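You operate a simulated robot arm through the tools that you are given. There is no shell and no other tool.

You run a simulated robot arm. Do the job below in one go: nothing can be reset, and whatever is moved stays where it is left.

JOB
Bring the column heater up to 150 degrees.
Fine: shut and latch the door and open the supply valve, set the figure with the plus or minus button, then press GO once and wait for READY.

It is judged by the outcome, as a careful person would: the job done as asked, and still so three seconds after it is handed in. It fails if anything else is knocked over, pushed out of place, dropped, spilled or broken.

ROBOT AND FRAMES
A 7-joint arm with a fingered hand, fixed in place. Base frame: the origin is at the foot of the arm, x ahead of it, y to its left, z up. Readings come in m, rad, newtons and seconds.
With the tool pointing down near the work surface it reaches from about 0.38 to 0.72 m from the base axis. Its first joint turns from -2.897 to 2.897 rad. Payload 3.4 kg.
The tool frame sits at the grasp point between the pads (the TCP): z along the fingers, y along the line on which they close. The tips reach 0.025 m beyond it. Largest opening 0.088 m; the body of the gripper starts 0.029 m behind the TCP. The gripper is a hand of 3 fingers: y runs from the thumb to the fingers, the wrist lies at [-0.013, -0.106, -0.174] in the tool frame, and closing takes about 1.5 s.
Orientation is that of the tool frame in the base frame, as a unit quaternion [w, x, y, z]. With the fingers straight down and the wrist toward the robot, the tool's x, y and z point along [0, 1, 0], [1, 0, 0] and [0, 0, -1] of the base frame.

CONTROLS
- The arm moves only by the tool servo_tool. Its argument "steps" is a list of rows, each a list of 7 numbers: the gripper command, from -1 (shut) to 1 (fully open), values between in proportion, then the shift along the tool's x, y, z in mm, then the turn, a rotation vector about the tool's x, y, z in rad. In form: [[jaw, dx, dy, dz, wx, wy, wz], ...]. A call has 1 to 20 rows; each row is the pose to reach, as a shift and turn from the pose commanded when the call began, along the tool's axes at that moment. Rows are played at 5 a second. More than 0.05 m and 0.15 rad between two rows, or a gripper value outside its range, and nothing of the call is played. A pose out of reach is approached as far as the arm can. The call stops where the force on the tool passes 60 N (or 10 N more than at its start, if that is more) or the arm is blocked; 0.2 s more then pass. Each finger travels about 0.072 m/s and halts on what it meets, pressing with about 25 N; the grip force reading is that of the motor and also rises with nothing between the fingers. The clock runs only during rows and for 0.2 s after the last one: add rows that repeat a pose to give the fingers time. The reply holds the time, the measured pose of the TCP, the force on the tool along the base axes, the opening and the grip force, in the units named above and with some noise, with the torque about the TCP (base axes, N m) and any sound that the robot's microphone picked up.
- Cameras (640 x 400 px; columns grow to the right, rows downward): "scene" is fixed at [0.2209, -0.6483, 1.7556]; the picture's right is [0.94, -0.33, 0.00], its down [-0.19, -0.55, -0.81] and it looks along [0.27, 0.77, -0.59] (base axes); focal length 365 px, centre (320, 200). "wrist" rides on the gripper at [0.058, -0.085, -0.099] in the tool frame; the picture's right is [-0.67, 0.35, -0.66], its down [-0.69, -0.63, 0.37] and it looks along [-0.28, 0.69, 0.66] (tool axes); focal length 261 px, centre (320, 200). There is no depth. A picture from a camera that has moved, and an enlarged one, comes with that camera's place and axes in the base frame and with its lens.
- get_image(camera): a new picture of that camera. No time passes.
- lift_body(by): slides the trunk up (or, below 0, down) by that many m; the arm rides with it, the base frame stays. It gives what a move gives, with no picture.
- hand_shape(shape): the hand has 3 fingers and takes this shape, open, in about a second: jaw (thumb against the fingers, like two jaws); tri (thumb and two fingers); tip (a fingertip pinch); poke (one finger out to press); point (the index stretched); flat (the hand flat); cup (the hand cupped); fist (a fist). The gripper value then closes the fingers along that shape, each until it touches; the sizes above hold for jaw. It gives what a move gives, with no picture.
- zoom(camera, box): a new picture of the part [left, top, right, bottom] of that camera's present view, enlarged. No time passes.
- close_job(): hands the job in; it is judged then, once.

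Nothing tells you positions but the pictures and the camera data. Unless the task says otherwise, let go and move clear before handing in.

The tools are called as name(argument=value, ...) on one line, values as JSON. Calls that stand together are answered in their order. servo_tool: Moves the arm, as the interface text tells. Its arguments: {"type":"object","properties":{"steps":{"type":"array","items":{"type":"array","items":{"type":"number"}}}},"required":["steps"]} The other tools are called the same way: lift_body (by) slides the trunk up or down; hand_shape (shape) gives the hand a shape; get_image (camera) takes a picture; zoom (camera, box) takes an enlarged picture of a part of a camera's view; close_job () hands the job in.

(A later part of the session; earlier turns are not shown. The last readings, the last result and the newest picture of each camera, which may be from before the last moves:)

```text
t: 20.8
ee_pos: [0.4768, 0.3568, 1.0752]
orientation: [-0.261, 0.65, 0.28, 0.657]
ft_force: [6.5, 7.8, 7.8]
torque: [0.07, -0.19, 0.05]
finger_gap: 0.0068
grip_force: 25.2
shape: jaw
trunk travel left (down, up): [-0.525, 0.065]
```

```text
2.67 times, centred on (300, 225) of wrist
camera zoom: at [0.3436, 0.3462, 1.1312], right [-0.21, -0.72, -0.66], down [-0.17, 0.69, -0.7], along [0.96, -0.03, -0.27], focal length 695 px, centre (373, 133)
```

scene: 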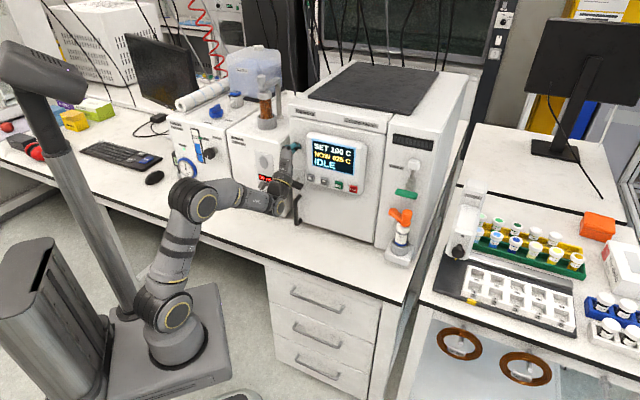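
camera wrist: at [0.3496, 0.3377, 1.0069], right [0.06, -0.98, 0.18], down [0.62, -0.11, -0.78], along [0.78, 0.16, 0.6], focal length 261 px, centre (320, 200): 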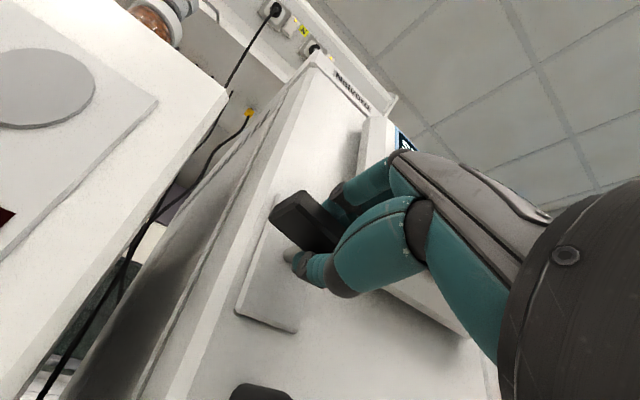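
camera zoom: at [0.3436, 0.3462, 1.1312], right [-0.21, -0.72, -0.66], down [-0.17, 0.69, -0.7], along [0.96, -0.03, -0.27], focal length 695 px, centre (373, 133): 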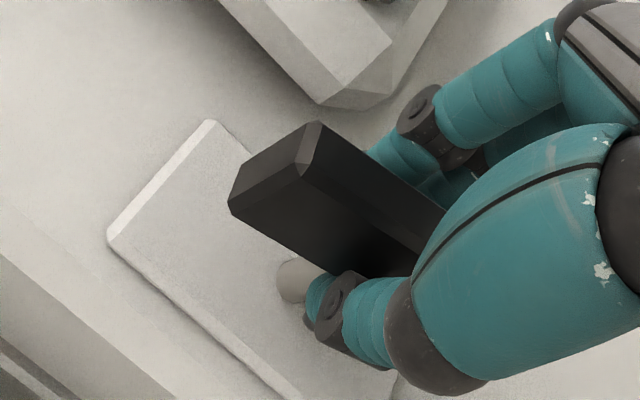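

The bar is about 10° short of vertical with resistance starting to build. I'll finish the turn in small increments.

servo_tool(steps=[[-1, 0, 0, 0, 0, 0, 0.06], [-1, 0, 0, 0, 0, 0, 0.12], [-1, 0, 0, 0, 0, 0, 0.18], [-1, 0, 0, 0, 0, 0, 0.24]])

zoom(camera="scene", box=[280, 160, 330, 200])

zoom(camera="wrist", box=[220, 150, 380, 300])

```text
t: 21.8
ee_pos: [0.4765, 0.356, 1.0744]
orientation: [-0.337, 0.679, 0.2, 0.621]
ft_force: [8.8, 8.7, 12.3]
torque: [0.14, -0.24, 0.05]
finger_gap: 0.0068
grip_force: 24.8
shape: jaw
trunk travel left (down, up): [-0.525, 0.065]
```

```text
10.00 times, centred on (305, 180) of scene
camera zoom: at [0.2209, -0.6483, 1.7556], right [0.94, -0.33, 0.0], down [-0.19, -0.55, -0.81], along [0.27, 0.77, -0.59], focal length 3650 px, centre (470, 400)
```

zoom: 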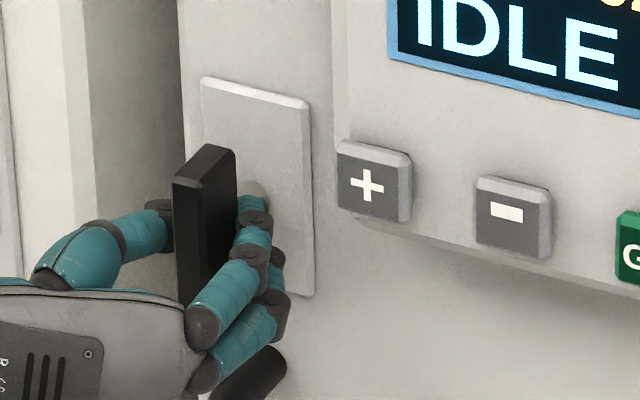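

```text
2.67 times, centred on (300, 225) of wrist
camera zoom: at [0.3547, 0.3349, 1.1496], right [-0.32, -0.61, -0.73], down [-0.28, 0.79, -0.54], along [0.9, 0.03, -0.43], focal length 695 px, centre (373, 133)
```

zoom: 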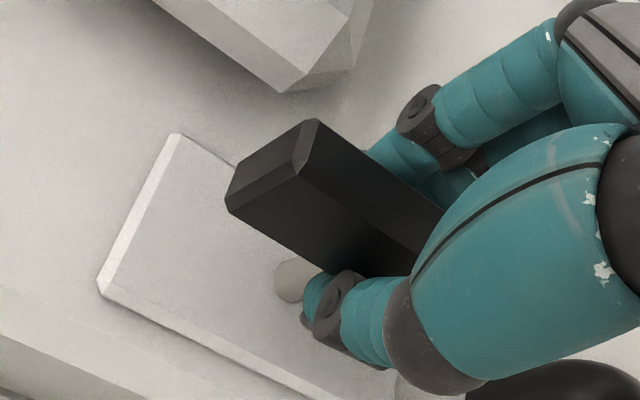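

The bar looks vertical now. I'll go slightly further to check whether it has reached its stop.

servo_tool(steps=[[-1, 0, 0, 0, 0, 0, 0.05], [-1, 0, 0, 0, 0, 0, 0.1], [-1, 0, 0, 0, 0, 0, 0.15]])

zoom(camera="scene", box=[280, 160, 330, 200])

zoom(camera="wrist", box=[220, 150, 380, 300])

```text
t: 22.6
ee_pos: [0.4769, 0.3566, 1.0763]
orientation: [-0.383, 0.693, 0.15, 0.592]
ft_force: [14.2, 10.1, 13.5]
torque: [0.09, -0.37, 0.03]
finger_gap: 0.0071
grip_force: 25.0
shape: jaw
trunk travel left (down, up): [-0.525, 0.065]
```

```text
10.00 times, centred on (305, 180) of scene
camera zoom: at [0.2209, -0.6483, 1.7556], right [0.94, -0.33, 0.0], down [-0.19, -0.55, -0.81], along [0.27, 0.77, -0.59], focal length 3650 px, centre (470, 400)
```

zoom: 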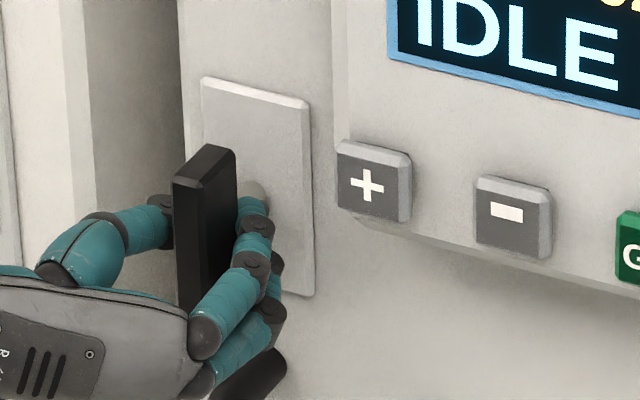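

```text
2.67 times, centred on (300, 225) of wrist
camera zoom: at [0.363, 0.3264, 1.1598], right [-0.4, -0.53, -0.75], down [-0.33, 0.85, -0.42], along [0.85, 0.08, -0.51], focal length 695 px, centre (373, 133)
```

zoom: 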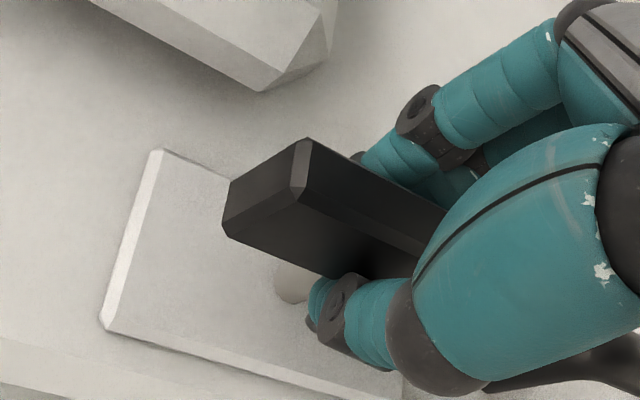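

The bar stayed vertical while the hand turned further, so it is at its stop. I'll relax the turn, open the fingers partway and back straight out.

servo_tool(steps=[[-1, 0, 0, 0, 0, 0, -0.1], [-0.6, 0, 0, 0, 0, 0, -0.15], [-0.1, 0, 0, 0, 0, 0, -0.15], [-0.1, 0, 0, 0, 0, 0, -0.15], [-0.1, 0, 0, -10, 0, 0, -0.15], [-0.1, 0, 0, -25, 0, 0, -0.15], [-0.1, 0, 0, -45, 0, 0, -0.15], [-0.1, 0, 0, -70, 0, 0, -0.15], [-0.1, 0, 0, -95, 0, 0, -0.15]])

get_image(camera="scene")

zoom(camera="scene", box=[270, 130, 370, 220])

get_image(camera="wrist")

```text
t: 24.6
ee_pos: [0.4088, 0.2855, 1.0744]
orientation: [-0.336, 0.679, 0.201, 0.621]
ft_force: [0.8, -0.1, 0.1]
torque: [0.03, -0.03, 0.01]
finger_gap: 0.0394
grip_force: 0.1
shape: jaw
trunk travel left (down, up): [-0.525, 0.065]
```

```text
taken
```

scene: 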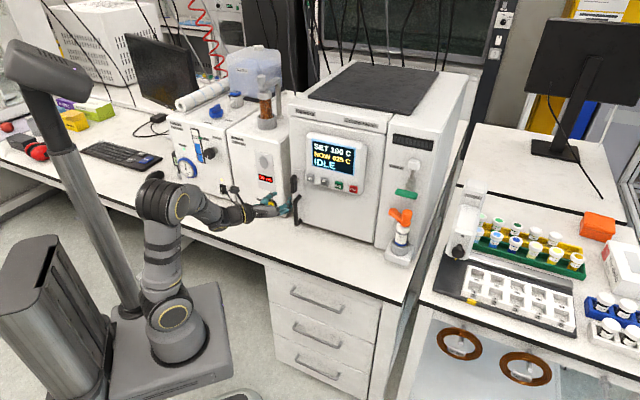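

```text
4.44 times, centred on (320, 175) of scene
camera zoom: at [0.2209, -0.6483, 1.7556], right [0.94, -0.33, 0.0], down [-0.19, -0.55, -0.81], along [0.27, 0.77, -0.59], focal length 1622 px, centre (320, 311)
```

zoom: 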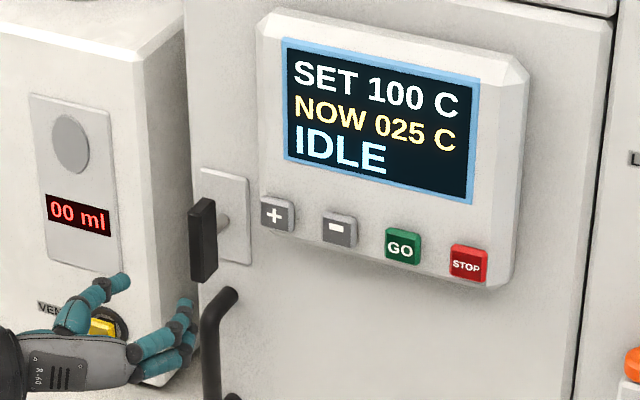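

```text
taken
camera wrist: at [0.2875, 0.2645, 1.1488], right [-0.32, -0.61, -0.73], down [-0.28, 0.79, -0.54], along [0.9, 0.03, -0.43], focal length 261 px, centre (320, 200)
```

wrist: 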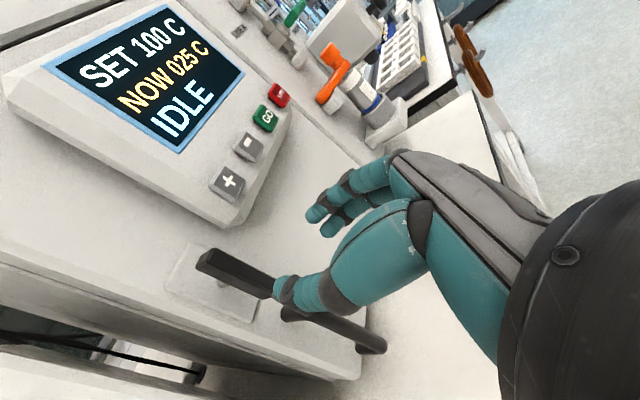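

The latch is vertical and the door is flush. I'll look at the valve area now from the wrist camera.

zoom(camera="wrist", box=[220, 0, 420, 160])

zoom(camera="scene", box=[380, 150, 430, 200])

```text
2.50 times, centred on (320, 80) of wrist
camera zoom: at [0.2875, 0.2645, 1.1488], right [-0.32, -0.61, -0.73], down [-0.28, 0.79, -0.54], along [0.9, 0.03, -0.43], focal length 652 px, centre (320, 500)
```

zoom: 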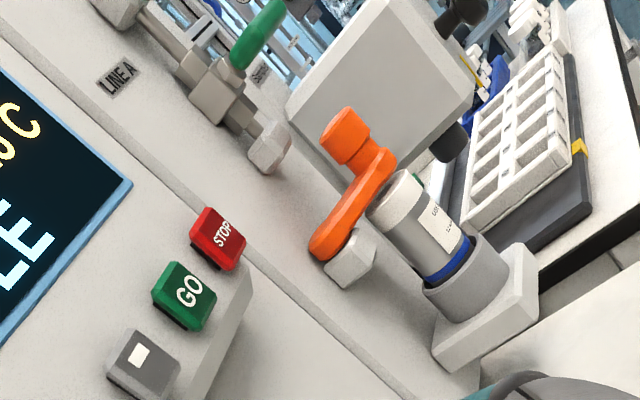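

```text
8.00 times, centred on (405, 175) of scene
camera zoom: at [0.2209, -0.6483, 1.7556], right [0.94, -0.33, 0.0], down [-0.19, -0.55, -0.81], along [0.27, 0.77, -0.59], focal length 2920 px, centre (-360, 400)
```

zoom: 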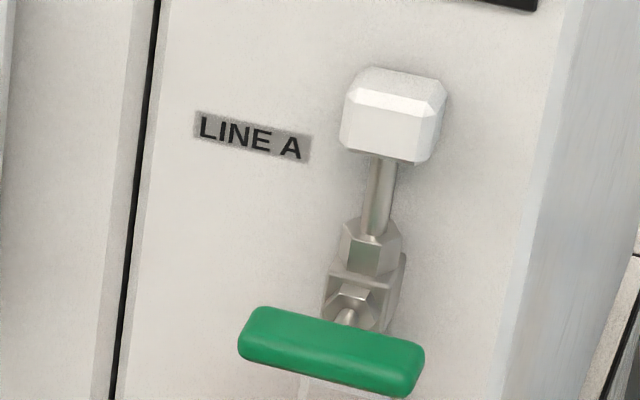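

I place the green LINE A bar (65 mm long, horizontal, so closed across a vertical pipe) at u≈0.464, n≈0.58, z≈1.157. The orange arm and bottle are below it. I'll turn the hand back to wrist-below and travel right, well in front of the heater.

servo_tool(steps=[[-0.1, 8.4, 10, -1.5, 0, 0, -0.1367], [-0.1, 16.8, 20.1, -3.1, 0, 0, -0.2734], [-0.1, 25.2, 30.1, -4.6, 0, 0, -0.41], [-0.1, 33.5, 40.2, -6.2, 0, 0, -0.5468], [-0.1, 41.9, 50.2, -7.7, 0, 0, -0.6835], [-0.1, 50.3, 60.2, -9.2, 0, 0, -0.8202], [-0.1, 58.7, 70.3, -10.8, 0, 0, -0.9569], [-0.1, 67.1, 80.3, -12.3, 0, 0, -1.0936], [-0.1, 75.5, 90.3, -13.8, 0, 0, -1.23], [-0.1, 83.8, 100.4, -15.4, 0, 0, -1.367], [-0.1, 92.2, 110.4, -16.9, 0, 0, -1.5037], [-0.1, 100.6, 120.5, -18.5, 0, 0, -1.64], [-0.1, 109, 130.5, -20, 0, 0, -1.777]])

get_image(camera="scene")

get_image(camera="wrist")

```text
t: 27.4
ee_pos: [0.5014, 0.1682, 1.1545]
orientation: [0.27, 0.272, 0.654, 0.652]
ft_force: [0.9, 0.4, 0.4]
torque: [0.01, -0.01, 0.03]
finger_gap: 0.0392
grip_force: 0.0
shape: jaw
trunk travel left (down, up): [-0.525, 0.065]
```

```text
taken
```

scene: 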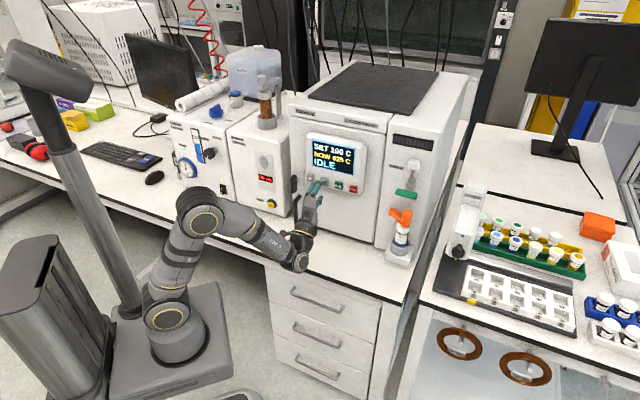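

```text
taken
camera wrist: at [0.3879, 0.1374, 1.0705], right [0.01, -0.94, 0.35], down [0.74, -0.23, -0.63], along [0.67, 0.27, 0.69], focal length 261 px, centre (320, 200)
```

wrist: 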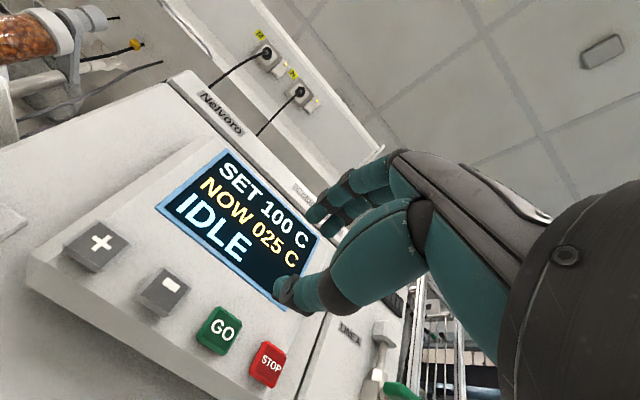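

The hand is back to wrist-below. I'll move it right in front of the green lever, staying well out from the panel.

servo_tool(steps=[[-0.1, -20, 0, 0, 0, 0, 0], [-0.1, -42, 0, 0, 0, 0, 0], [-0.1, -65, 1, 0, 0, 0, 0], [-0.1, -90, 1, 0, 0, 0, 0], [-0.1, -115, 1, 0, 0, 0, 0], [-0.1, -140, 2, 0, 0, 0, 0], [-0.1, -165, 2, 0, 0, 0, 0], [-0.1, -190, 2, 0, 0, 0, 0], [-0.1, -212, 3, 0, 0, 0, 0], [-0.1, -228, 3, 0, 0, 0, 0]])

get_image(camera="scene")

get_image(camera="wrist")

zoom(camera="scene", box=[360, 140, 440, 260])

```text
t: 29.6
ee_pos: [0.6637, 0.0058, 1.1544]
orientation: [0.269, 0.272, 0.654, 0.653]
ft_force: [-0.2, -0.2, 0.0]
torque: [0.0, -0.01, 0.0]
finger_gap: 0.0393
grip_force: 0.1
shape: jaw
trunk travel left (down, up): [-0.525, 0.065]
```

```text
taken
```

scene: 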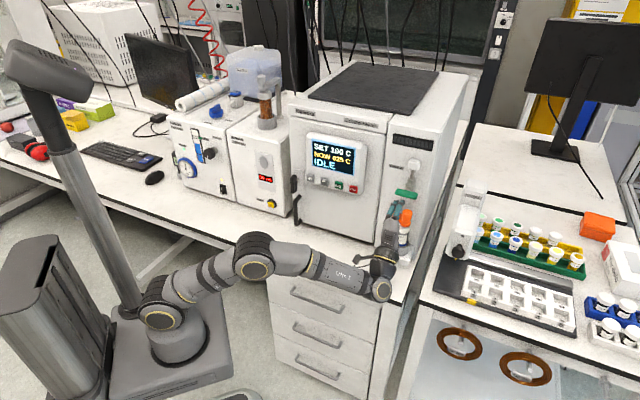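

```text
taken
camera wrist: at [0.5506, -0.0246, 1.0717], right [0.01, -0.94, 0.35], down [0.74, -0.23, -0.63], along [0.67, 0.27, 0.69], focal length 261 px, centre (320, 200)
```

wrist: 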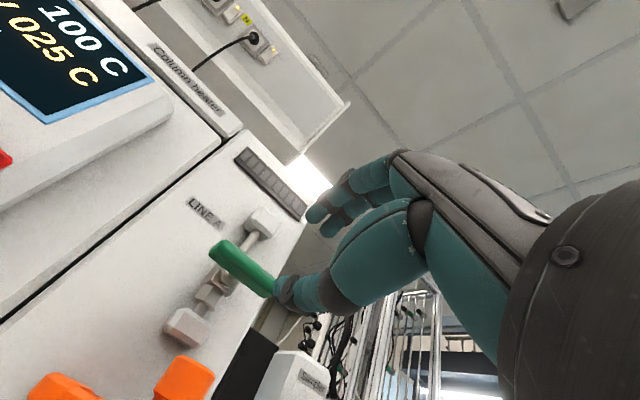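

```text
3.33 times, centred on (400, 200) of scene
camera zoom: at [0.2209, -0.6483, 1.7556], right [0.94, -0.33, 0.0], down [-0.19, -0.55, -0.81], along [0.27, 0.77, -0.59], focal length 1216 px, centre (53, 200)
```

zoom: 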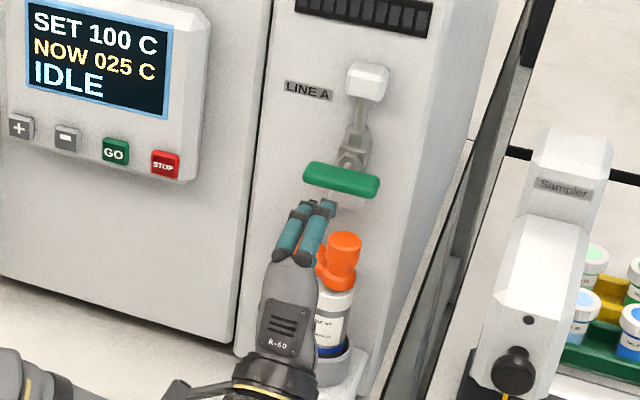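

zoom(camera="wrist", box=[160, 190, 320, 350])

zoom(camera="scene", box=[375, 160, 425, 210])

```text
2.50 times, centred on (240, 270) of wrist
camera zoom: at [0.5506, -0.0246, 1.0717], right [0.01, -0.94, 0.35], down [0.74, -0.23, -0.63], along [0.67, 0.27, 0.69], focal length 652 px, centre (520, 25)
```

zoom: 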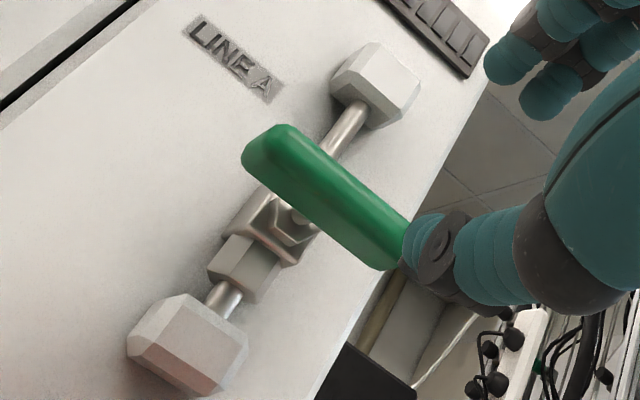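

```text
8.00 times, centred on (400, 185) of scene
camera zoom: at [0.2209, -0.6483, 1.7556], right [0.94, -0.33, 0.0], down [-0.19, -0.55, -0.81], along [0.27, 0.77, -0.59], focal length 2920 px, centre (-320, 320)
```

zoom: 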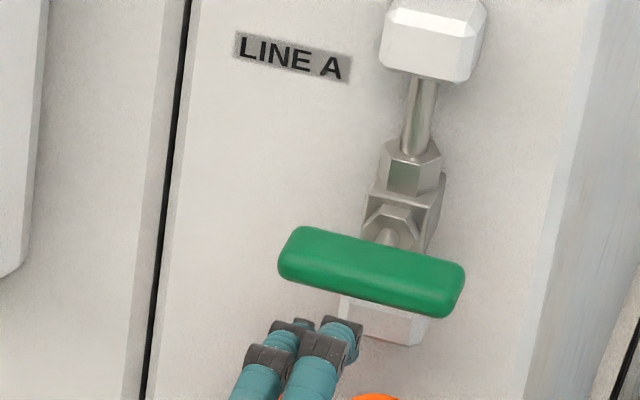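

The green bar is straight ahead, about 5 mm above the tool line. I'll advance part way with that correction and check again.

servo_tool(steps=[[-0.1, 0, 2, 12, 0, 0, 0], [-0.1, 0, 4, 25, 0, 0, 0], [-0.1, 0, 4.5, 38, 0, 0, 0], [-0.1, 0, 4.5, 50, 0, 0, 0], [-0.1, 0, 4.5, 62, 0, 0, 0]])

zoom(camera="wrist", box=[180, 150, 400, 350])

zoom(camera="scene", box=[375, 160, 425, 230])

```text
t: 30.8
ee_pos: [0.7065, 0.0498, 1.161]
orientation: [0.269, 0.272, 0.654, 0.653]
ft_force: [-0.1, 0.2, 0.1]
torque: [-0.01, 0.03, -0.02]
finger_gap: 0.0394
grip_force: 0.1
shape: jaw
trunk travel left (down, up): [-0.525, 0.065]
```

```text
2.00 times, centred on (290, 250) of wrist
camera zoom: at [0.5934, 0.0197, 1.0764], right [0.01, -0.94, 0.35], down [0.74, -0.23, -0.63], along [0.67, 0.26, 0.69], focal length 521 px, centre (380, 100)
```

zoom: 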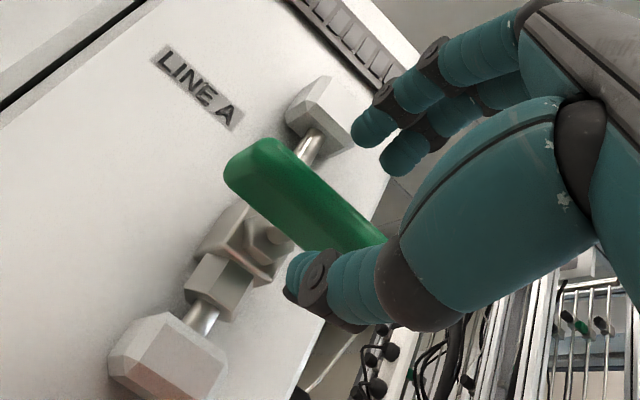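

```text
5.71 times, centred on (400, 195) of scene
camera zoom: at [0.2209, -0.6483, 1.7556], right [0.94, -0.33, 0.0], down [-0.19, -0.55, -0.81], along [0.27, 0.77, -0.59], focal length 2085 px, centre (-137, 229)
```

zoom: 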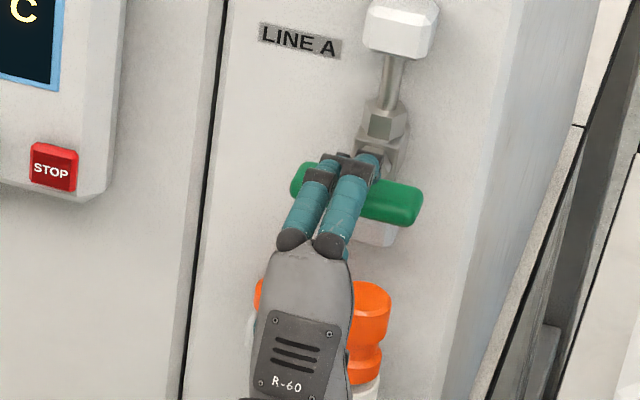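

The fingers straddle the green bar, above it, with the thumb below and clear of the orange knob. I'll advance the rest and grip.

servo_tool(steps=[[-0.1, -1, 0, 10, 0, 0, 0], [-0.1, -2, 0, 20, 0, 0, 0], [-0.1, -2, 0, 30, 0, 0, 0], [-0.1, -2, 0, 38, 0, 0, 0], [-0.4, -2, 0, 38, 0, 0, 0], [-0.7, -2, 0, 38, 0, 0, 0], [-1, -2, 0, 38, 0, 0, 0], [-1, -2, 0, 38, 0, 0, 0], [-1, -2, 0, 38, 0, 0, 0]])

zoom(camera="wrist", box=[180, 150, 400, 350])

zoom(camera="scene", box=[375, 160, 425, 230])

```text
t: 32.8
ee_pos: [0.7344, 0.075, 1.1604]
orientation: [0.269, 0.273, 0.654, 0.652]
ft_force: [3.0, 3.1, -1.5]
torque: [-0.02, 0.07, 0.07]
finger_gap: 0.0043
grip_force: 25.2
shape: jaw
trunk travel left (down, up): [-0.525, 0.065]
```

```text
2.00 times, centred on (290, 250) of wrist
camera zoom: at [0.6214, 0.0444, 1.0765], right [0.01, -0.94, 0.35], down [0.74, -0.23, -0.63], along [0.67, 0.27, 0.69], focal length 521 px, centre (380, 100)
```

zoom: 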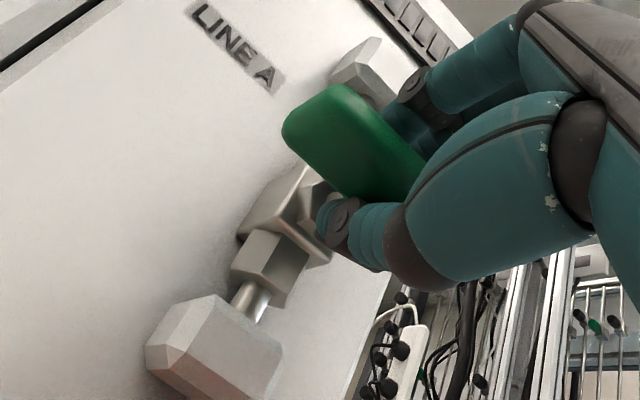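

```text
5.71 times, centred on (400, 195) of scene
camera zoom: at [0.2209, -0.6483, 1.7556], right [0.94, -0.33, 0.0], down [-0.19, -0.55, -0.81], along [0.27, 0.77, -0.59], focal length 2085 px, centre (-137, 229)
```

zoom: 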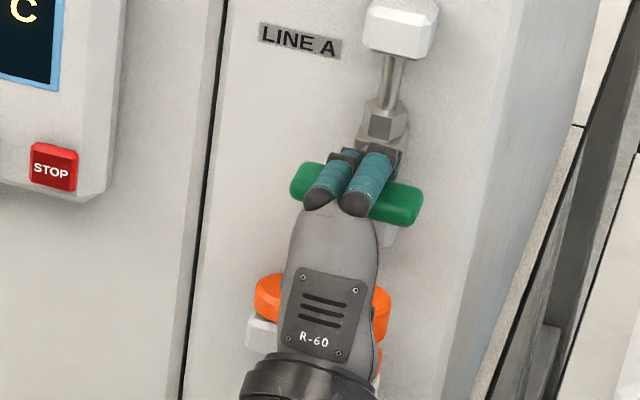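

The green bar is gripped. I'll try turning counter-clockwise first (seen from the front), a small amount, and watch whether the bar follows.

servo_tool(steps=[[-1, 0, 0, 0, 0, 0, -0.1], [-1, 0, 0, 0, 0, 0, -0.2], [-1, 0, 0, 0, 0, 0, -0.3], [-1, 0, 0, 0, 0, 0, -0.4], [-1, 0, 0, 0, 0, 0, -0.5]])

zoom(camera="wrist", box=[180, 150, 400, 350])

zoom(camera="scene", box=[375, 160, 425, 230])

```text
t: 34.0
ee_pos: [0.7139, 0.082, 1.1548]
orientation: [0.421, 0.105, 0.702, 0.565]
ft_force: [31.7, -0.2, 1.1]
torque: [0.17, -0.03, -0.1]
finger_gap: 0.0015
grip_force: 25.0
shape: jaw
out of reach, approached as far as the arm can: row 2, 3, 4, 5
trunk travel left (down, up): [-0.525, 0.065]
```

```text
2.00 times, centred on (290, 250) of wrist
camera zoom: at [0.6334, 0.017, 1.0543], right [-0.16, -0.76, 0.63], down [0.89, -0.38, -0.23], along [0.42, 0.52, 0.74], focal length 521 px, centre (380, 100)
```

zoom: 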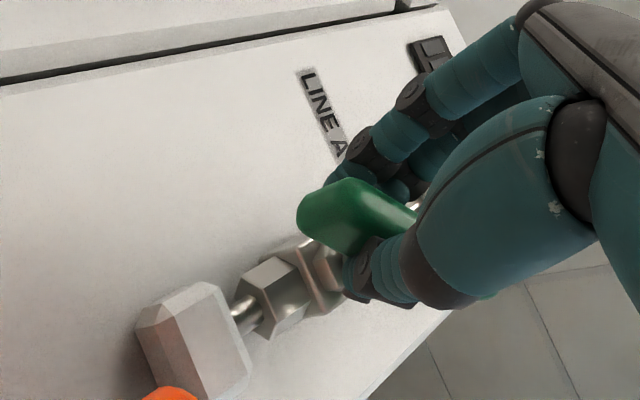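

```text
5.71 times, centred on (400, 195) of scene
camera zoom: at [0.2209, -0.6483, 1.7556], right [0.94, -0.33, 0.0], down [-0.19, -0.55, -0.81], along [0.27, 0.77, -0.59], focal length 2085 px, centre (-137, 229)
```

zoom: 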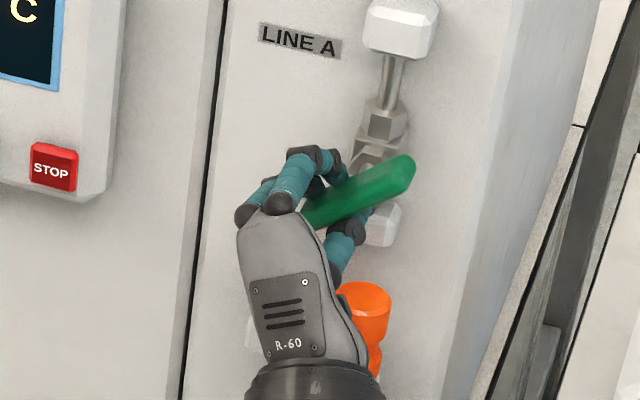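

The bar does turn counter-clockwise and is now about 40° round. With the wrist on the right, though, the arm runs out of reach. I'll let go here, back straight out, and re-grip with the wrist on the upper-left.

servo_tool(steps=[[-0.6, 0, 0, 0, 0, 0, 0], [-0.1, 0, 0, 0, 0, 0, 0], [0.1, 0, 0, 0, 0, 0, 0], [0.1, 0, 0, 0, 0, 0, 0]])

zoom(camera="wrist", box=[180, 150, 400, 350])

zoom(camera="scene", box=[375, 160, 425, 230])

```text
t: 35.0
ee_pos: [0.7078, 0.0819, 1.1589]
orientation: [0.422, 0.102, 0.7, 0.566]
ft_force: [0.4, -0.2, 0.0]
torque: [-0.01, -0.01, -0.02]
finger_gap: 0.0479
grip_force: 0.0
shape: jaw
trunk travel left (down, up): [-0.525, 0.065]
```

```text
2.00 times, centred on (290, 250) of wrist
camera zoom: at [0.6285, 0.0178, 1.0576], right [-0.16, -0.76, 0.63], down [0.9, -0.38, -0.23], along [0.41, 0.53, 0.74], focal length 521 px, centre (380, 100)
```

zoom: 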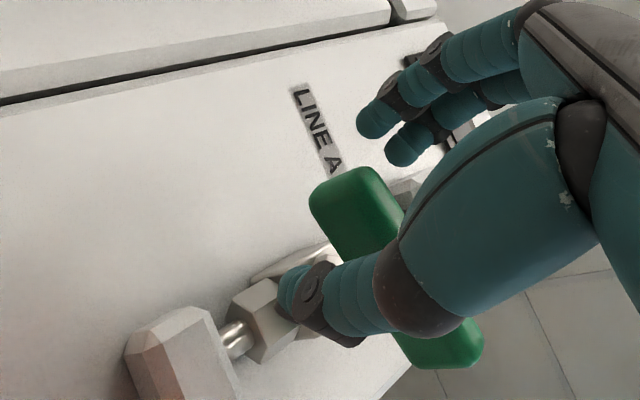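

```text
5.71 times, centred on (400, 195) of scene
camera zoom: at [0.2209, -0.6483, 1.7556], right [0.94, -0.33, 0.0], down [-0.19, -0.55, -0.81], along [0.27, 0.77, -0.59], focal length 2085 px, centre (-137, 229)
```

zoom: 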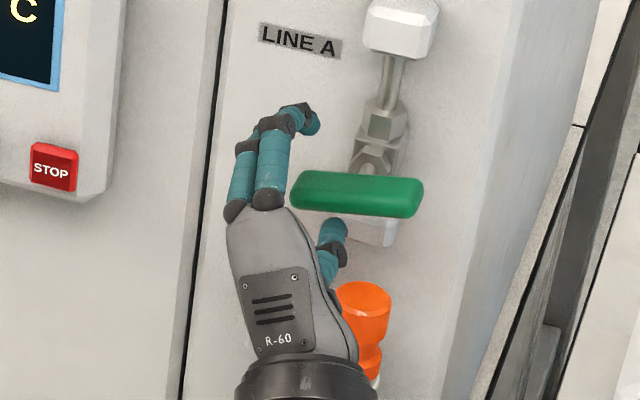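

After letting go, the bar went back almost to horizontal, so counter-clockwise is resisted or springs back. I'll back out, re-centre with the wrist below, and try clockwise, which also suits the reach.

servo_tool(steps=[[0.1, 0, 0, -12, 0, 0, 0], [0.1, 0, 0, -25, 0, 0, 0], [0.1, 0, 0, -40, 0, 0, 0], [0.1, 0, 0, -55, 0, 0, 0], [0.1, 0, 0, -65, 0, 0, 0]])

zoom(camera="scene", box=[375, 160, 425, 230])

get_image(camera="wrist")

```text
t: 36.2
ee_pos: [0.6627, 0.0338, 1.162]
orientation: [0.423, 0.102, 0.7, 0.566]
ft_force: [0.2, 0.1, -0.3]
torque: [0.0, 0.01, -0.02]
finger_gap: 0.048
grip_force: 0.1
shape: jaw
trunk travel left (down, up): [-0.525, 0.065]
```

```text
5.71 times, centred on (400, 195) of scene
camera zoom: at [0.2209, -0.6483, 1.7556], right [0.94, -0.33, 0.0], down [-0.19, -0.55, -0.81], along [0.27, 0.77, -0.59], focal length 2085 px, centre (-137, 229)
```

zoom: 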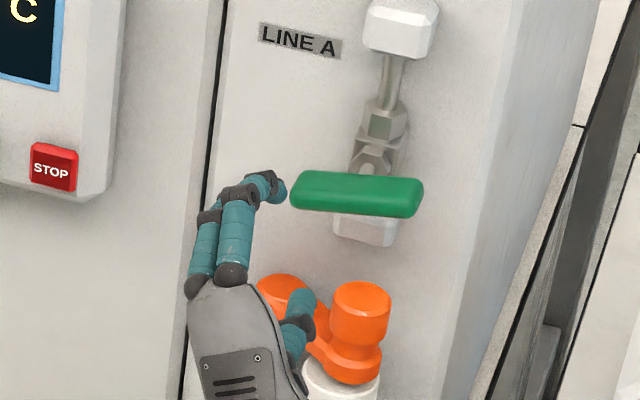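

```text
taken
camera wrist: at [0.5834, -0.0307, 1.0586], right [-0.16, -0.76, 0.63], down [0.9, -0.38, -0.23], along [0.41, 0.52, 0.74], focal length 261 px, centre (320, 200)
```

wrist: 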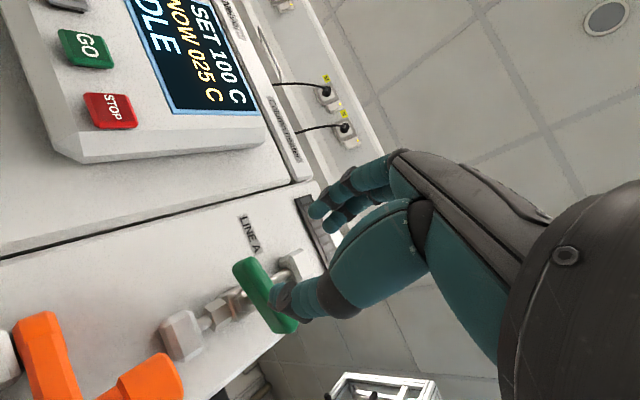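

servo_tool(steps=[[0.1, -3.4, -2.5, -2, 0, 0, 0.1], [0.1, -6.8, -5, -4, 0, 0, 0.2], [0.1, -10.2, -7.6, -6, 0, 0, 0.3], [0.1, -13.6, -10.2, -8, 0, 0, 0.4], [-0.1, -17, -12.7, -10, 0, 0, 0.5]])

zoom(camera="wrist", box=[160, 190, 320, 350])

zoom(camera="scene", box=[375, 160, 425, 210])

```text
t: 37.4
ee_pos: [0.6693, 0.0126, 1.1585]
orientation: [0.269, 0.273, 0.653, 0.653]
ft_force: [-0.4, -0.6, -1.5]
torque: [0.06, 0.0, 0.01]
finger_gap: 0.0395
grip_force: 0.1
shape: jaw
trunk travel left (down, up): [-0.525, 0.065]
```

```text
2.50 times, centred on (240, 270) of wrist
camera zoom: at [0.5557, -0.0182, 1.0747], right [0.01, -0.94, 0.35], down [0.74, -0.22, -0.63], along [0.67, 0.26, 0.69], focal length 652 px, centre (520, 25)
```

zoom: 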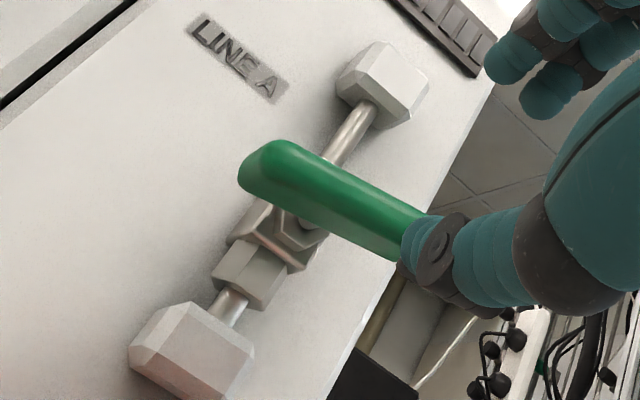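

```text
8.00 times, centred on (400, 185) of scene
camera zoom: at [0.2209, -0.6483, 1.7556], right [0.94, -0.33, 0.0], down [-0.19, -0.55, -0.81], along [0.27, 0.77, -0.59], focal length 2920 px, centre (-320, 320)
```

zoom: 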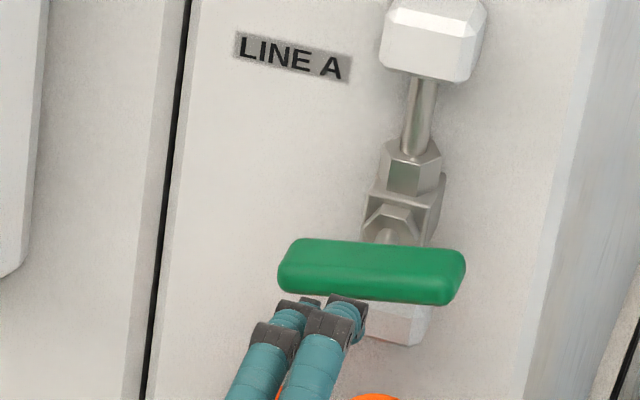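

The bar is now about 9° counter-clockwise from where it started. I'll approach again with wrist below, grip and try clockwise.

servo_tool(steps=[[-0.1, 0, 0, 15, 0, 0, 0], [-0.1, 0, 0, 30, 0, 0, 0], [-0.1, 0, 0, 45, 0, 0, 0], [-0.1, 0, 0, 60, 0, 0, 0], [-0.1, 0, 0, 75, 0, 0, 0], [-0.1, 0, 0, 84, 0, 0, 0], [-0.1, 0, 0, 92, 0, 0, 0], [-0.5, 0, 0, 92, 0, 0, 0], [-1, 0, 0, 92, 0, 0, 0], [-1, 0, 0, 92, 0, 0, 0], [-1, 0, 0, 92, 0, 0, 0]])

servo_tool(steps=[[-1, 0, 0, 0, 0, 0, 0.1], [-1, 0, 0, 0, 0, 0, 0.2], [-1, 0, 0, 0, 0, 0, 0.3], [-1, 0, 0, 0, 0, 0, 0.4], [-1, 0, 0, 0, 0, 0, 0.5]])

zoom(camera="wrist", box=[180, 150, 400, 350])

zoom(camera="scene", box=[375, 160, 425, 210])

```text
t: 39.8
ee_pos: [0.7348, 0.0758, 1.1582]
orientation: [0.269, 0.274, 0.653, 0.653]
ft_force: [-23.9, -19.3, -19.3]
torque: [-1.16, 1.22, 0.15]
finger_gap: 0.0219
grip_force: 24.7
shape: jaw
trunk travel left (down, up): [-0.525, 0.065]
```

```text
t: 41.0
ee_pos: [0.7354, 0.0797, 1.1581]
orientation: [0.099, 0.425, 0.565, 0.7]
ft_force: [-7.9, -2.8, -5.4]
torque: [-0.32, 0.13, 0.05]
finger_gap: 0.02
grip_force: 25.2
shape: jaw
trunk travel left (down, up): [-0.525, 0.065]
```

```text
2.00 times, centred on (290, 250) of wrist
camera zoom: at [0.5981, 0.0726, 1.1128], right [0.07, -1.0, -0.02], down [0.47, 0.05, -0.88], along [0.88, 0.05, 0.47], focal length 521 px, centre (380, 100)
```

zoom: 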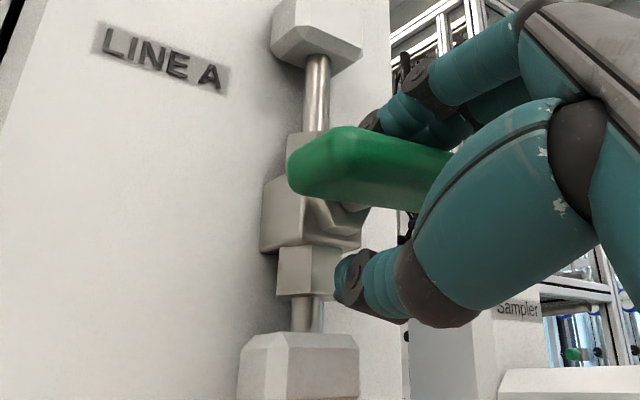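

```text
8.00 times, centred on (400, 185) of scene
camera zoom: at [0.2209, -0.6483, 1.7556], right [0.94, -0.33, 0.0], down [-0.19, -0.55, -0.81], along [0.27, 0.77, -0.59], focal length 2920 px, centre (-320, 320)
```

zoom: 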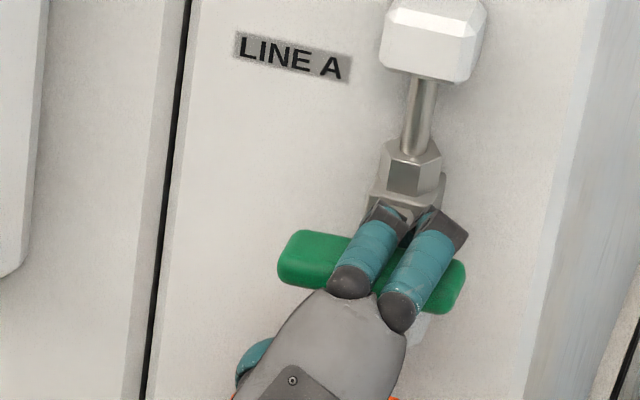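

On closing, the thumb met the valve body behind the bar. The bar is back at its original angle. I'll turn a little more clockwise to see whether it moves past there, watching the force.

servo_tool(steps=[[-1, 0, 0, 0, 0, 0, 0.08], [-1, 0, 0, 0, 0, 0, 0.16], [-1, 0, 0, 0, 0, 0, 0.24]])

zoom(camera="wrist", box=[180, 150, 400, 350])

zoom(camera="scene", box=[375, 160, 425, 210])

```text
t: 41.8
ee_pos: [0.7358, 0.0804, 1.1599]
orientation: [0.015, 0.49, 0.511, 0.706]
ft_force: [-3.7, 2.9, 2.0]
torque: [-0.33, -0.18, 0.03]
finger_gap: 0.0188
grip_force: 24.5
shape: jaw
trunk travel left (down, up): [-0.525, 0.065]
```

```text
2.00 times, centred on (290, 250) of wrist
camera zoom: at [0.5919, 0.0789, 1.136], right [0.05, -0.98, -0.2], down [0.31, 0.2, -0.93], along [0.95, -0.01, 0.32], focal length 521 px, centre (380, 100)
```

zoom: 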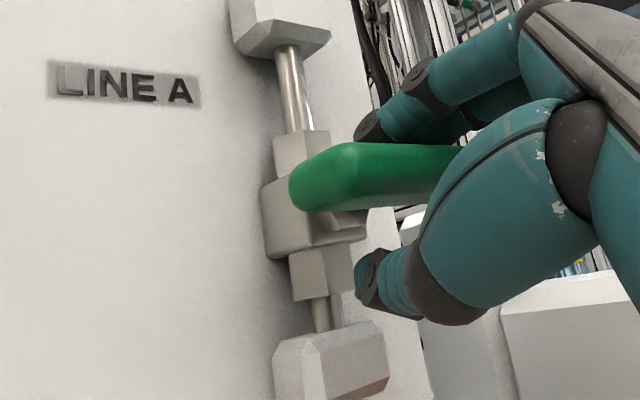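

```text
8.00 times, centred on (400, 185) of scene
camera zoom: at [0.2209, -0.6483, 1.7556], right [0.94, -0.33, 0.0], down [-0.19, -0.55, -0.81], along [0.27, 0.77, -0.59], focal length 2920 px, centre (-320, 320)
```

zoom: 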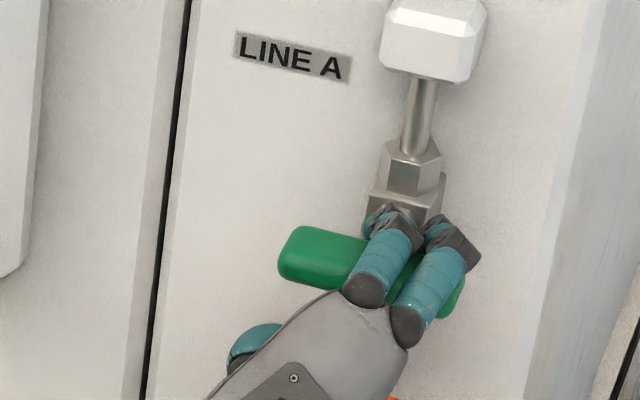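

Clockwise is blocked at the closed stop, so the lever opens counter-clockwise. I'll let go and back out. A single extended finger pushing the bar's left end down and round should work better than gripping.

servo_tool(steps=[[-1, 0, 0, 0, 0, 0, -0.12], [-0.5, 0, 0, 0, 0, 0, -0.24], [0.1, 0, 0, 0, 0, 0, -0.24], [0.1, 0, 0, 0, 0, 0, -0.24], [0.1, 0, 0, -12, 0, 0, -0.24], [0.1, 0, 0, -25, 0, 0, -0.24], [0.1, 0, 0, -45, 0, 0, -0.24], [0.1, 0, 0, -70, 0, 0, -0.24], [0.1, 0, 0, -95, 0, 0, -0.24], [0.1, 0, 0, -115, 0, 0, -0.24]])

hand_shape(shape="poke")

get_image(camera="wrist")

zoom(camera="scene", box=[350, 150, 430, 250])

```text
t: 44.0
ee_pos: [0.6513, -0.0055, 1.1579]
orientation: [0.099, 0.426, 0.565, 0.699]
ft_force: [-0.3, 0.8, -1.1]
torque: [-0.04, 0.02, -0.01]
finger_gap: 0.0481
grip_force: 0.0
shape: jaw
trunk travel left (down, up): [-0.525, 0.065]
```

```text
t: 44.9
ee_pos: [0.6525, -0.0061, 1.1591]
orientation: [0.098, 0.425, 0.566, 0.7]
ft_force: [0.5, -0.3, 0.1]
torque: [-0.02, 0.0, -0.03]
finger_gap: 0.0004
grip_force: 0.1
shape: poke
trunk travel left (down, up): [-0.525, 0.065]
```

```text
taken
camera wrist: at [0.5153, -0.0123, 1.1131], right [0.07, -1.0, -0.02], down [0.47, 0.05, -0.88], along [0.88, 0.05, 0.47], focal length 261 px, centre (320, 200)
```

wrist: 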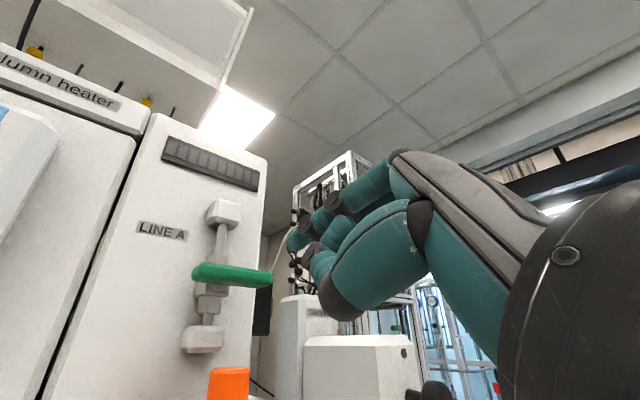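

```text
4.00 times, centred on (390, 200) of scene
camera zoom: at [0.2209, -0.6483, 1.7556], right [0.94, -0.33, 0.0], down [-0.19, -0.55, -0.81], along [0.27, 0.77, -0.59], focal length 1460 px, centre (40, 200)
```

zoom: 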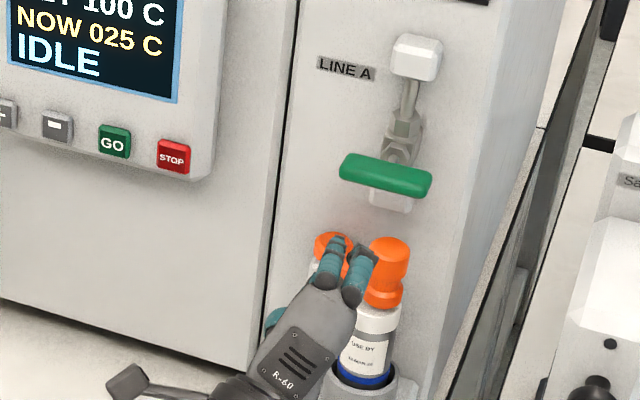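

zoom(camera="wrist", box=[240, 160, 400, 310])

zoom(camera="scene", box=[370, 190, 420, 240])

```text
2.67 times, centred on (320, 235) of wrist
camera zoom: at [0.5153, -0.0123, 1.1131], right [0.07, -1.0, -0.02], down [0.47, 0.05, -0.88], along [0.88, 0.05, 0.47], focal length 695 px, centre (320, 107)
```

zoom: 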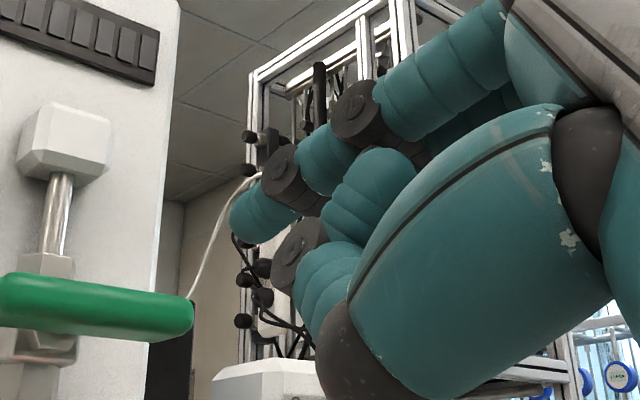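

```text
8.00 times, centred on (395, 215) of scene
camera zoom: at [0.2209, -0.6483, 1.7556], right [0.94, -0.33, 0.0], down [-0.19, -0.55, -0.81], along [0.27, 0.77, -0.59], focal length 2920 px, centre (-280, 80)
```

zoom: 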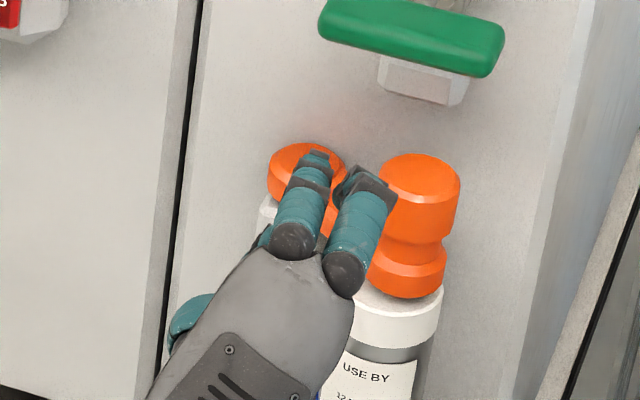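

In poke the index only sticks out a little beyond the folded fingers. I'll compare with the "point" shape.

hand_shape(shape="point")

zoom(camera="wrist", box=[240, 160, 400, 310])

zoom(camera="scene", box=[370, 190, 420, 240])

get_image(camera="wrist")

```text
t: 45.8
ee_pos: [0.6527, -0.0058, 1.1601]
orientation: [0.099, 0.425, 0.566, 0.699]
ft_force: [-0.7, 0.3, -0.6]
torque: [-0.01, -0.03, 0.05]
finger_gap: 0.0
grip_force: 0.1
shape: point
trunk travel left (down, up): [-0.525, 0.065]
```

```text
2.67 times, centred on (320, 235) of wrist
camera zoom: at [0.5153, -0.0123, 1.1132], right [0.07, -1.0, -0.02], down [0.47, 0.05, -0.88], along [0.88, 0.05, 0.47], focal length 695 px, centre (320, 107)
```

zoom: 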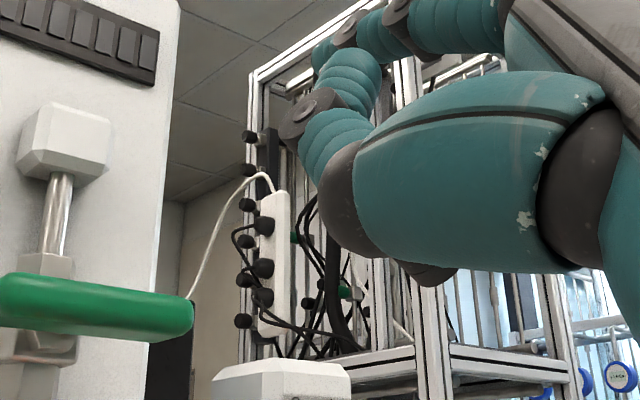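

```text
8.00 times, centred on (395, 215) of scene
camera zoom: at [0.2209, -0.6483, 1.7556], right [0.94, -0.33, 0.0], down [-0.19, -0.55, -0.81], along [0.27, 0.77, -0.59], focal length 2920 px, centre (-280, 80)
```

zoom: 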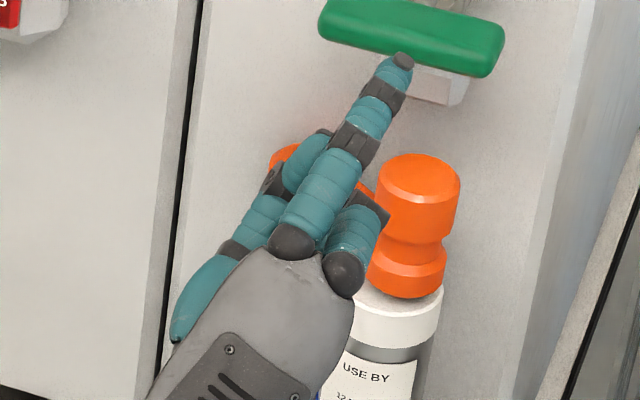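

```text
taken
camera wrist: at [0.5153, -0.0123, 1.1132], right [0.07, -1.0, -0.02], down [0.47, 0.05, -0.88], along [0.88, 0.05, 0.47], focal length 261 px, centre (320, 200)
```

wrist: 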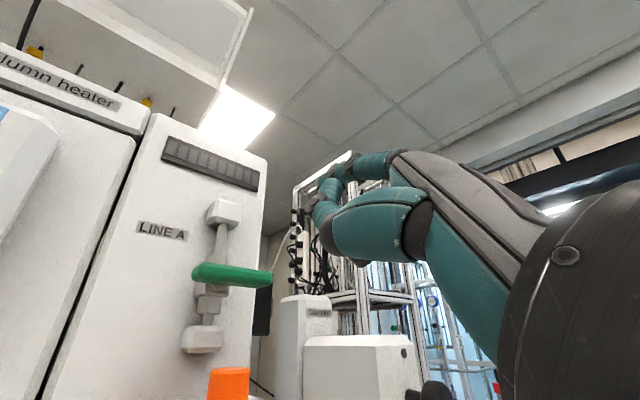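

In "point" the index stretches out well past the folded fingers, tilted about 35° from the tool axis. I'll pitch the hand so the index points straight at the heater. It can then push the lever's left end down and later press the buttons.

servo_tool(steps=[[-1, 3.3, 1, -1, 0.099, -0.0253, -0.0807], [-1, 6.7, 2, -2, 0.198, -0.0507, -0.1613], [-1, 10, 3.1, -3, 0.297, -0.076, -0.242], [-1, 13.3, 4.1, -4, 0.396, -0.1013, -0.3227], [-1, 16.7, 5.1, -5, 0.495, -0.1267, -0.4033], [-1, 20, 6.2, -6, 0.594, -0.152, -0.484]])

get_image(camera="wrist")

zoom(camera="scene", box=[360, 150, 430, 240])

```text
t: 47.2
ee_pos: [0.6385, 0.0024, 1.1742]
orientation: [0.175, 0.339, 0.819, 0.428]
ft_force: [-0.1, -0.3, -0.4]
torque: [0.02, 0.01, 0.02]
finger_gap: 0.0
grip_force: 0.1
shape: point
trunk travel left (down, up): [-0.525, 0.065]
```

```text
taken
camera wrist: at [0.5041, -0.0501, 1.1611], right [0.24, -0.71, 0.66], down [0.44, -0.53, -0.73], along [0.87, 0.46, 0.19], focal length 261 px, centre (320, 200)
```

wrist: 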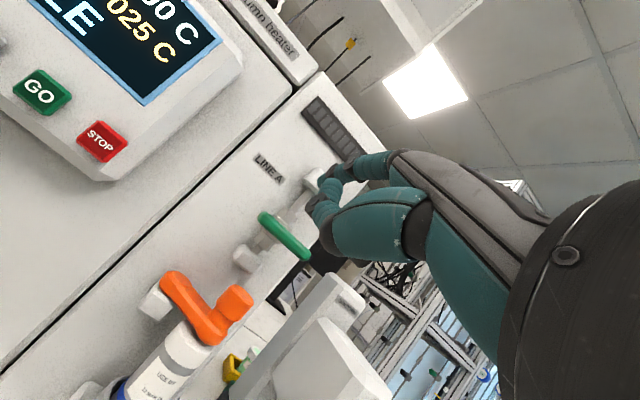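

```text
4.44 times, centred on (395, 195) of scene
camera zoom: at [0.2209, -0.6483, 1.7556], right [0.94, -0.33, 0.0], down [-0.19, -0.55, -0.81], along [0.27, 0.77, -0.59], focal length 1622 px, centre (-13, 222)
```

zoom: 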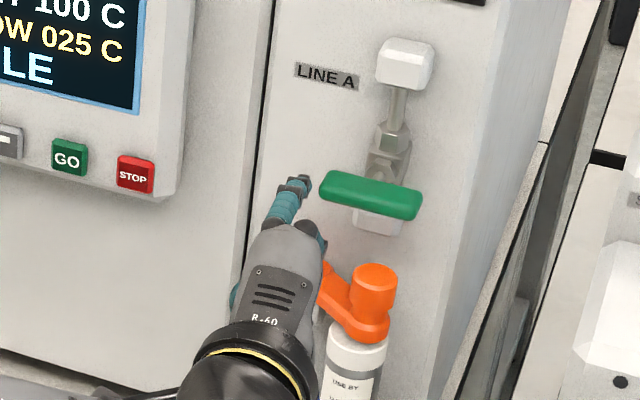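

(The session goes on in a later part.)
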